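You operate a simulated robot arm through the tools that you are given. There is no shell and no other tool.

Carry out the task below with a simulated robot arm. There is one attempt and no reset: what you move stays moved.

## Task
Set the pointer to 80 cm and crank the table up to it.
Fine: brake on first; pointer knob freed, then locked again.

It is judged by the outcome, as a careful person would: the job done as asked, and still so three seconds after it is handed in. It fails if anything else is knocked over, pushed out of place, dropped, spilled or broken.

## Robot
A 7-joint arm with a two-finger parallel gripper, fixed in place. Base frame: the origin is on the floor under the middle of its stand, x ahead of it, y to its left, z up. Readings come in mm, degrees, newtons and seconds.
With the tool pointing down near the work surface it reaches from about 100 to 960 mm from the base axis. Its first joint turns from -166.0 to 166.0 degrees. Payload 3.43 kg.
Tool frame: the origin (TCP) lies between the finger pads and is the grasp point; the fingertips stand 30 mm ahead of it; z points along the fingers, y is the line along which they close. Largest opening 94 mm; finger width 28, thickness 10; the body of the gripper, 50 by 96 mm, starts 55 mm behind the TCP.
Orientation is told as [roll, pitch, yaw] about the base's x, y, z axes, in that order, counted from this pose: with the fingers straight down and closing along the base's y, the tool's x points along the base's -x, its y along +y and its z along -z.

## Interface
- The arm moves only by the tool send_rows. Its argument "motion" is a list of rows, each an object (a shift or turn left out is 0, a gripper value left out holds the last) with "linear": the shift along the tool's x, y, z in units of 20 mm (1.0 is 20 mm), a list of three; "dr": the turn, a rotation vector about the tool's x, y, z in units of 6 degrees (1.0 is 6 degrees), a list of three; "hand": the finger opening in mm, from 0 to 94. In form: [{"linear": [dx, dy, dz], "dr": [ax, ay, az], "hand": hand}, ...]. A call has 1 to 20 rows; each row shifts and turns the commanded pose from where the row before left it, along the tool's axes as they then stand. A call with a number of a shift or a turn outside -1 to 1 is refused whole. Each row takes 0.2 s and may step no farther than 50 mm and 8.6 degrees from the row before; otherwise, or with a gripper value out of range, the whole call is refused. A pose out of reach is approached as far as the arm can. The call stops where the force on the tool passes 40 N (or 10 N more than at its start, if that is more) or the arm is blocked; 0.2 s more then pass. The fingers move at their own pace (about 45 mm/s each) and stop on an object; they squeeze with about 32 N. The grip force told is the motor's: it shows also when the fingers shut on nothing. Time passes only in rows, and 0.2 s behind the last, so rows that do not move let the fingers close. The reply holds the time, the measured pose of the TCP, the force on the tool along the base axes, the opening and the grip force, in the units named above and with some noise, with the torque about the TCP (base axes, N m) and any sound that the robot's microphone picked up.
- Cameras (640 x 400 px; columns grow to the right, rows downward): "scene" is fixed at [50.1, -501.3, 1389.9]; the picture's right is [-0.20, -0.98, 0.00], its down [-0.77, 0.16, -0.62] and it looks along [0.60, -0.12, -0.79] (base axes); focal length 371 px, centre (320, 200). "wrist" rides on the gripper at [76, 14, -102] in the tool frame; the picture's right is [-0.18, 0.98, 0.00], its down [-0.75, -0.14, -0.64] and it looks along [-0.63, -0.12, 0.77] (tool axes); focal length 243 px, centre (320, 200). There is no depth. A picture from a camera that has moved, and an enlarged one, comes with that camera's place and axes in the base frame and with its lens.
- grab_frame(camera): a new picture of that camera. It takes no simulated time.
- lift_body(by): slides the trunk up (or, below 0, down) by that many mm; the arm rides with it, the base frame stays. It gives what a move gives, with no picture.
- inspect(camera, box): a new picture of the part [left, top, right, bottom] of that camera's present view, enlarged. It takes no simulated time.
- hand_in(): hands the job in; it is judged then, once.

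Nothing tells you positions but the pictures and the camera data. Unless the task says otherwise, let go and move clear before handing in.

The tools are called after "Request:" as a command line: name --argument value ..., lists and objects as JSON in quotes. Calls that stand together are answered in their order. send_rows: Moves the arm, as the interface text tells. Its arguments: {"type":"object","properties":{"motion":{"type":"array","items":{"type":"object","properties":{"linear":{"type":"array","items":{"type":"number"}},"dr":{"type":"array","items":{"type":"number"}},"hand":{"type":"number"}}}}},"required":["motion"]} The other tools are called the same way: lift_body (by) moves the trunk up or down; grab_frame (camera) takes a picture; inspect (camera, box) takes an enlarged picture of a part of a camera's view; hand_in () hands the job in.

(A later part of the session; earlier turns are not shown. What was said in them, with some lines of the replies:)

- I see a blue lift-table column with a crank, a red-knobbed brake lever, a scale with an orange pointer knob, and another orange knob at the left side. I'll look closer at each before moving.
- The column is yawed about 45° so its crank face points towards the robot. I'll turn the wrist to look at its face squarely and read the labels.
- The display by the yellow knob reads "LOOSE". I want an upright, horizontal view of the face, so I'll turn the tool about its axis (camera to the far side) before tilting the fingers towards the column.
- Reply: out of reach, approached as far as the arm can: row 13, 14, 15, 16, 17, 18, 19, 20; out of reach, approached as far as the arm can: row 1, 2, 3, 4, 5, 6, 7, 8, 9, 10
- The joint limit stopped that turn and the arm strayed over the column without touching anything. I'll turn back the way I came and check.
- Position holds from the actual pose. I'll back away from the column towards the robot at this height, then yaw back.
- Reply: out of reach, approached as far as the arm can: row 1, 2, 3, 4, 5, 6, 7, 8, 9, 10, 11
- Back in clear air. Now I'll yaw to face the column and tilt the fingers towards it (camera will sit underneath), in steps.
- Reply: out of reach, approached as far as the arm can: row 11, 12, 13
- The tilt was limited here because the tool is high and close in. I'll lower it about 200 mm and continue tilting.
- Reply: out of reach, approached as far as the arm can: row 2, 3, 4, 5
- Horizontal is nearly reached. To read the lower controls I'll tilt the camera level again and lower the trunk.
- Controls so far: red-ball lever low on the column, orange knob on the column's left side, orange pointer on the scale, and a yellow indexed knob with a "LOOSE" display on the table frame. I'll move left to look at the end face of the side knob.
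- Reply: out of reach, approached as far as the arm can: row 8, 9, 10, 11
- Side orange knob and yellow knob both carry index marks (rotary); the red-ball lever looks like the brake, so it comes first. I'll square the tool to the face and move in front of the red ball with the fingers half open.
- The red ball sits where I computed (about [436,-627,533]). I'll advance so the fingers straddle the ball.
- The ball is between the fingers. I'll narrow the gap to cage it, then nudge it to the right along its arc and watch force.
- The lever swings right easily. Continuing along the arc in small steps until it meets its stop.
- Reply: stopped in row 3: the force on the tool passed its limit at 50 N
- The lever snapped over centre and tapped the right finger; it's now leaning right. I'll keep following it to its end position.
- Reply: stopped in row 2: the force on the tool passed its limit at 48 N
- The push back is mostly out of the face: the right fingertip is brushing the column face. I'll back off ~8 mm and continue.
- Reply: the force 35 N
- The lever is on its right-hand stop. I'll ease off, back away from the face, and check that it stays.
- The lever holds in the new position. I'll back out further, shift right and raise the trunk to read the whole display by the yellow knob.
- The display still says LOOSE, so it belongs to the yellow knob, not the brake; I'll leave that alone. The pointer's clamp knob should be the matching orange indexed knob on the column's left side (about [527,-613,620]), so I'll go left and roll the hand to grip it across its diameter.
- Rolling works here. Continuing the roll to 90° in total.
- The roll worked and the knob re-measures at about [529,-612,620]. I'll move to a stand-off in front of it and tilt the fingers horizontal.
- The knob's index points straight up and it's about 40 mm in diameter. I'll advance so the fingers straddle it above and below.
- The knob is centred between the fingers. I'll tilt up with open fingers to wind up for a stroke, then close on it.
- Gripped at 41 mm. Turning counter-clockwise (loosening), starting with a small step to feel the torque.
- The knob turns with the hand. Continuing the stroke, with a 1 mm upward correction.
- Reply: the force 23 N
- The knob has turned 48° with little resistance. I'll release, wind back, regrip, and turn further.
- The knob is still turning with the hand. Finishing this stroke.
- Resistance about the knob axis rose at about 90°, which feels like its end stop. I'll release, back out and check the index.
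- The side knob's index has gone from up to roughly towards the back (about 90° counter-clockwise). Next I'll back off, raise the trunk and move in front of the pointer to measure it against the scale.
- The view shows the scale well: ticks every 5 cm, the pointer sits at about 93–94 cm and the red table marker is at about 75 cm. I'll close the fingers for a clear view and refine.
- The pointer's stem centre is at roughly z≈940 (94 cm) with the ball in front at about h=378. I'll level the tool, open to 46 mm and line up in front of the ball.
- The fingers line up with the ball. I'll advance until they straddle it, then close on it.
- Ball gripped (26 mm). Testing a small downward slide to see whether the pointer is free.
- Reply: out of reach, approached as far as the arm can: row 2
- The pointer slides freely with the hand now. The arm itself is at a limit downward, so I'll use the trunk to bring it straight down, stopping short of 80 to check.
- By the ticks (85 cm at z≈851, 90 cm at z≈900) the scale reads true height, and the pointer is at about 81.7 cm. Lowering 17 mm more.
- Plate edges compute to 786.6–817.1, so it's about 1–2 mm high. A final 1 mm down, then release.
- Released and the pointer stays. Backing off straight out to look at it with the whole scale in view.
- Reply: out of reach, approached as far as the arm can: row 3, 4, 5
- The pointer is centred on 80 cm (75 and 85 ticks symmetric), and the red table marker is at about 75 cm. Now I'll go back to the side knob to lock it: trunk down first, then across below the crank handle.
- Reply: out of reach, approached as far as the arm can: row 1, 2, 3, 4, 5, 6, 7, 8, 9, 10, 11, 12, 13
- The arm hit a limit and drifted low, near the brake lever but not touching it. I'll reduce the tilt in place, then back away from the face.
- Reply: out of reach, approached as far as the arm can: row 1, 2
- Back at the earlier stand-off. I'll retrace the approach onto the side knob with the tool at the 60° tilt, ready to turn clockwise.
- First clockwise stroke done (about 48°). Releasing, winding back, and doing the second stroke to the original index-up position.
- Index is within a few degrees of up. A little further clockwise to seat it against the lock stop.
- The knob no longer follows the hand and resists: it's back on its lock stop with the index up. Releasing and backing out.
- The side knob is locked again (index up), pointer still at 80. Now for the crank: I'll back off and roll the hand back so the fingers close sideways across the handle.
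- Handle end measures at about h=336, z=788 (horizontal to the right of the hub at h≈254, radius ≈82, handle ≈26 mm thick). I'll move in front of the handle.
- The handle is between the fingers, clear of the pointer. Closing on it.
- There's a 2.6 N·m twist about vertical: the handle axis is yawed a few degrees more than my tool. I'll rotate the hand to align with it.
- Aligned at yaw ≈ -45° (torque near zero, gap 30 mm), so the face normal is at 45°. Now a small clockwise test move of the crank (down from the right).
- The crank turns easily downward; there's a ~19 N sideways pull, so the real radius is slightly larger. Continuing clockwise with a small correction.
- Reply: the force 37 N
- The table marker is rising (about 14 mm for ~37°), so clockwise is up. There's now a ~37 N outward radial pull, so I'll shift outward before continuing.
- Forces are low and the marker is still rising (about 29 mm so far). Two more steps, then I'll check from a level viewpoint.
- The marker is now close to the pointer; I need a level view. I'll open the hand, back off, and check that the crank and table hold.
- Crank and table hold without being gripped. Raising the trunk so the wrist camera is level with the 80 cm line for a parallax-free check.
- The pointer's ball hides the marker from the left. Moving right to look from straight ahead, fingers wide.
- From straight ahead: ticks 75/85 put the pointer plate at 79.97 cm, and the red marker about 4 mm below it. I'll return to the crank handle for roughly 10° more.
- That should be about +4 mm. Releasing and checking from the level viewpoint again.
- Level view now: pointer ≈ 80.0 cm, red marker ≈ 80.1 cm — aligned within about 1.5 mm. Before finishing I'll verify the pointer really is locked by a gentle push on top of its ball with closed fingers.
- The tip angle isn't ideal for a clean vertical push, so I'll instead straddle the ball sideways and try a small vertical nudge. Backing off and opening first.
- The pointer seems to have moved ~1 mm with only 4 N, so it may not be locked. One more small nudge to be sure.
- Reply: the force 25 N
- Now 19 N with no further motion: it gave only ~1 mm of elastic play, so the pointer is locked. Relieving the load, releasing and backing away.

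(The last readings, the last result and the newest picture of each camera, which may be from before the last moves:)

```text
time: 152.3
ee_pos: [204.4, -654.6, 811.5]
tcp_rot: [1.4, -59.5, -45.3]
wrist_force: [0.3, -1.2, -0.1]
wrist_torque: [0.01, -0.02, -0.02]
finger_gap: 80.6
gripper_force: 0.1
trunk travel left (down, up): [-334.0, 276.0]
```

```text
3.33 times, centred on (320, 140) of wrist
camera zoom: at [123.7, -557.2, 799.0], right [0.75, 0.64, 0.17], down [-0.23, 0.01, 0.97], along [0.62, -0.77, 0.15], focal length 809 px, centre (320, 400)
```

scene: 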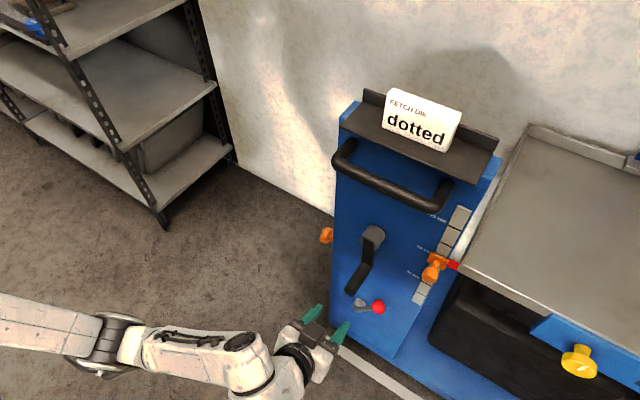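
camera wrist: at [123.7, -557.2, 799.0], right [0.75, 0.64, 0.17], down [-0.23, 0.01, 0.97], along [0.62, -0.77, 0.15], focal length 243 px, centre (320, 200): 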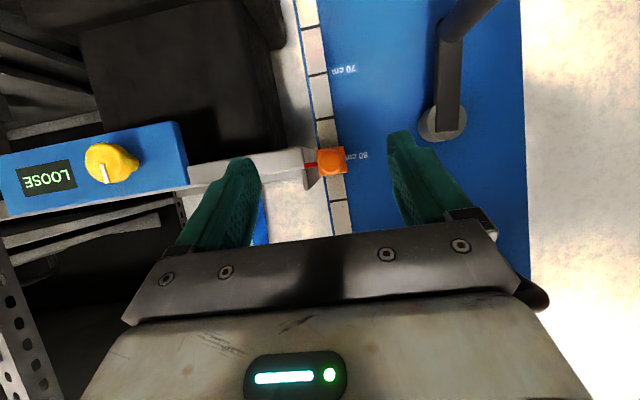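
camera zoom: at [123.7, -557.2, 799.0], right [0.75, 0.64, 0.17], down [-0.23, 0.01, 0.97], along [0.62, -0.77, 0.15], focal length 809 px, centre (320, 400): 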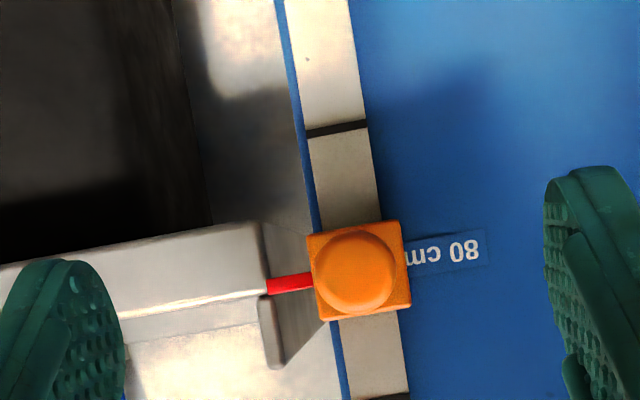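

The scene zoom looks shifted by a pixel or so; I'll check whether the cart moved or it's just the view.

Request:
inspect --camera "scene" --box '[310, 310, 360, 360]'

Request:
inspect --camera "scene" --box '[400, 210, 500, 310]'

Request:
grab_frame --camera "scene"

Request:
inspect --camera "scene" --box '[310, 180, 510, 320]'

```text
8.00 times, centred on (335, 335) of scene
camera zoom: at [50.1, -501.3, 1389.9], right [-0.2, -0.98, 0.0], down [-0.77, 0.16, -0.62], along [0.6, -0.12, -0.79], focal length 2965 px, centre (200, -880)
```

zoom: 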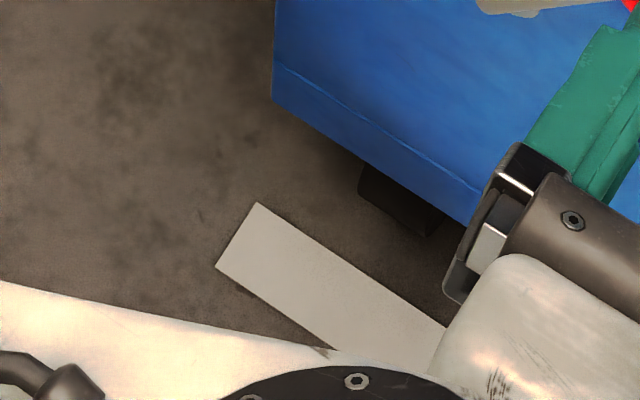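

```text
4.00 times, centred on (450, 260) of scene
camera zoom: at [50.1, -501.3, 1389.9], right [-0.2, -0.98, 0.0], down [-0.77, 0.16, -0.62], along [0.6, -0.12, -0.79], focal length 1482 px, centre (-200, -40)
```

zoom: 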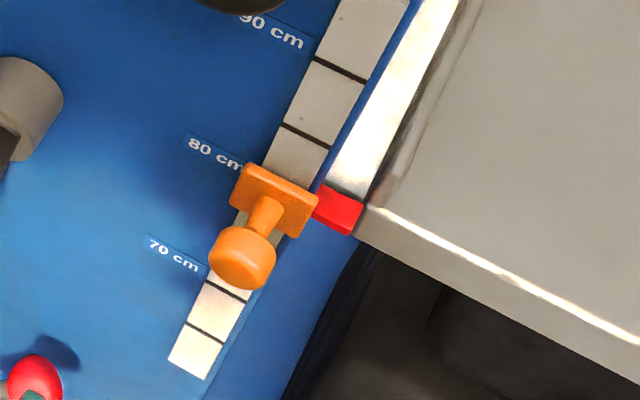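

```text
taken
```

scene: 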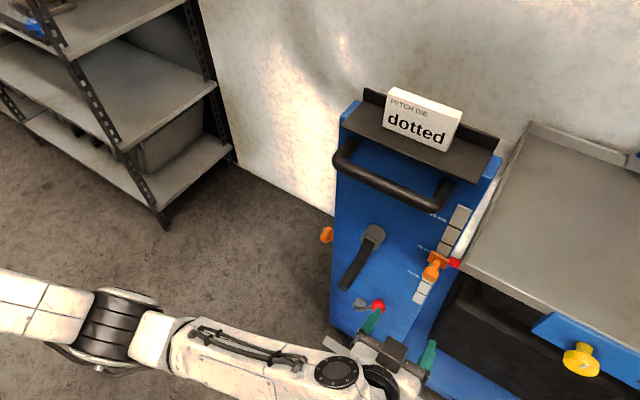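

```text
2.86 times, centred on (410, 250) of scene
camera zoom: at [50.1, -501.3, 1389.9], right [-0.2, -0.98, 0.0], down [-0.77, 0.16, -0.62], along [0.6, -0.12, -0.79], focal length 1059 px, centre (63, 57)
```

zoom: 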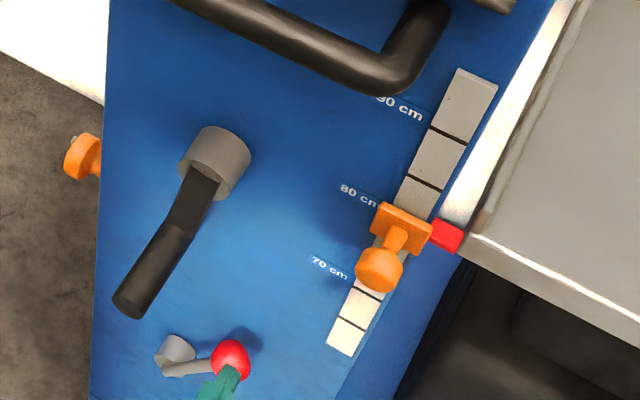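

Everything lines up: pointer ≈ 80.0 cm with the marker within ~1 mm of it, the pointer clamp holds, and the brake lever is still over. I'll move the arm clear and do a last check of the lever and side knob.

Request:
send_rows --motion '[{"linear": [0.5, 0, -0.866]}, {"linear": [0.5, 0, -0.866]}, {"linear": [0, 1, 0]}, {"linear": [0, 1, 0]}, {"linear": [0, 1, 0]}, {"linear": [0, 1, 0]}, {"linear": [0, 1, 0]}, {"linear": [0, 1, 0]}, {"linear": [0, 1, 0]}, {"linear": [0, 1, 0]}]'

Request:
grab_frame --camera "wrist"

Request:
grab_frame --camera "scene"

Request:
inspect --camera "scene" --box '[310, 210, 470, 330]'

```text
time: 154.5
ee_pos: [287.9, -513.6, 815.2]
tcp_rot: [1.3, -59.6, -45.3]
wrist_force: [-0.1, -0.1, 1.1]
wrist_torque: [0.01, 0.02, 0.04]
finger_gap: 89.7
gripper_force: 0.1
trunk travel left (down, up): [-334.0, 276.0]
```

```text
taken
camera wrist: at [206.5, -415.0, 800.9], right [0.75, 0.64, 0.17], down [-0.23, 0.01, 0.97], along [0.62, -0.77, 0.15], focal length 243 px, centre (320, 200)
```

wrist: 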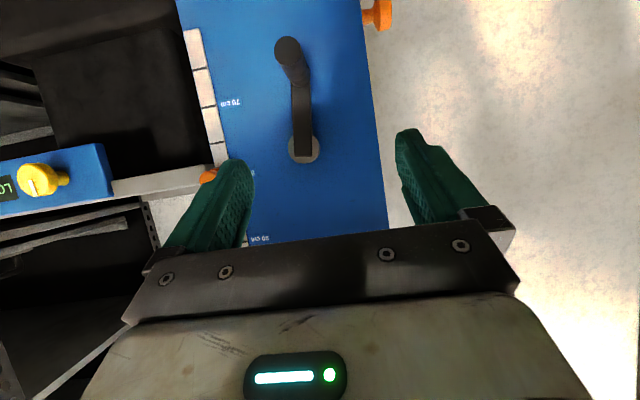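

```text
taken
```

scene: 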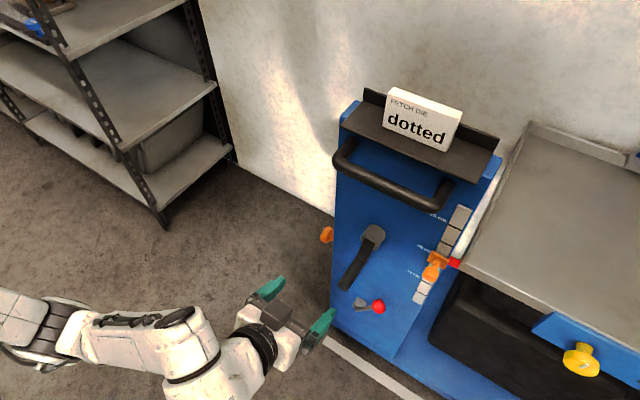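

```text
3.33 times, centred on (390, 270) of scene
camera zoom: at [50.1, -501.3, 1389.9], right [-0.2, -0.98, 0.0], down [-0.77, 0.16, -0.62], along [0.6, -0.12, -0.79], focal length 1235 px, centre (87, -33)
```

zoom: 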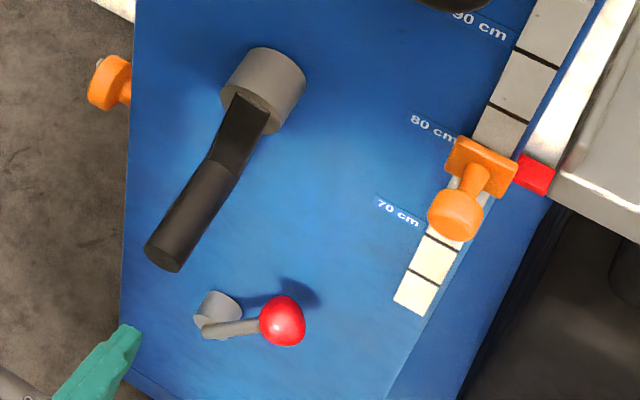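

The scene is at rest: brake lever over, pointer locked at 80 cm, and the table marker level with it. The yellow knob is untouched and the arm is clear, so I'm handing in.

Request:
hand_in

```text
The job is handed in.
```

The pointer is set and locked at 80 cm, and the table is cranked up to it. In the last straight-on view the table's red marker was within about 1 mm of the pointer.

- **Brake:** I swung the red-ball lever over to its other stop before touching anything else. Nothing on it is labelled. I took it to be the brake from its shape and its place low on the column, and I had no way to confirm that.
- **Pointer knob:** This is the orange knob on the left side of the column. I turned it about 90° to free the pointer, slid the pointer down, then turned the knob back to its stop. At the end I pushed on the pointer with about 19 N; it gave about 1 mm and then held.
- **Crank:** Clockwise raises the table. It rose from about 75 cm and held once I let go of the handle.
- **Cart position:** After that push the whole cart looked about 1 mm off in the fixed camera's view. That may be only image error.
- **Left alone:** I didn't touch the yellow knob under the table; its display still read "LOOSE" when I last had it in full view.

Twice the arm ran into its joint limits and strayed, once over the column and once close to the brake lever. It touched nothing either time. It was clear of the cart when I handed in.
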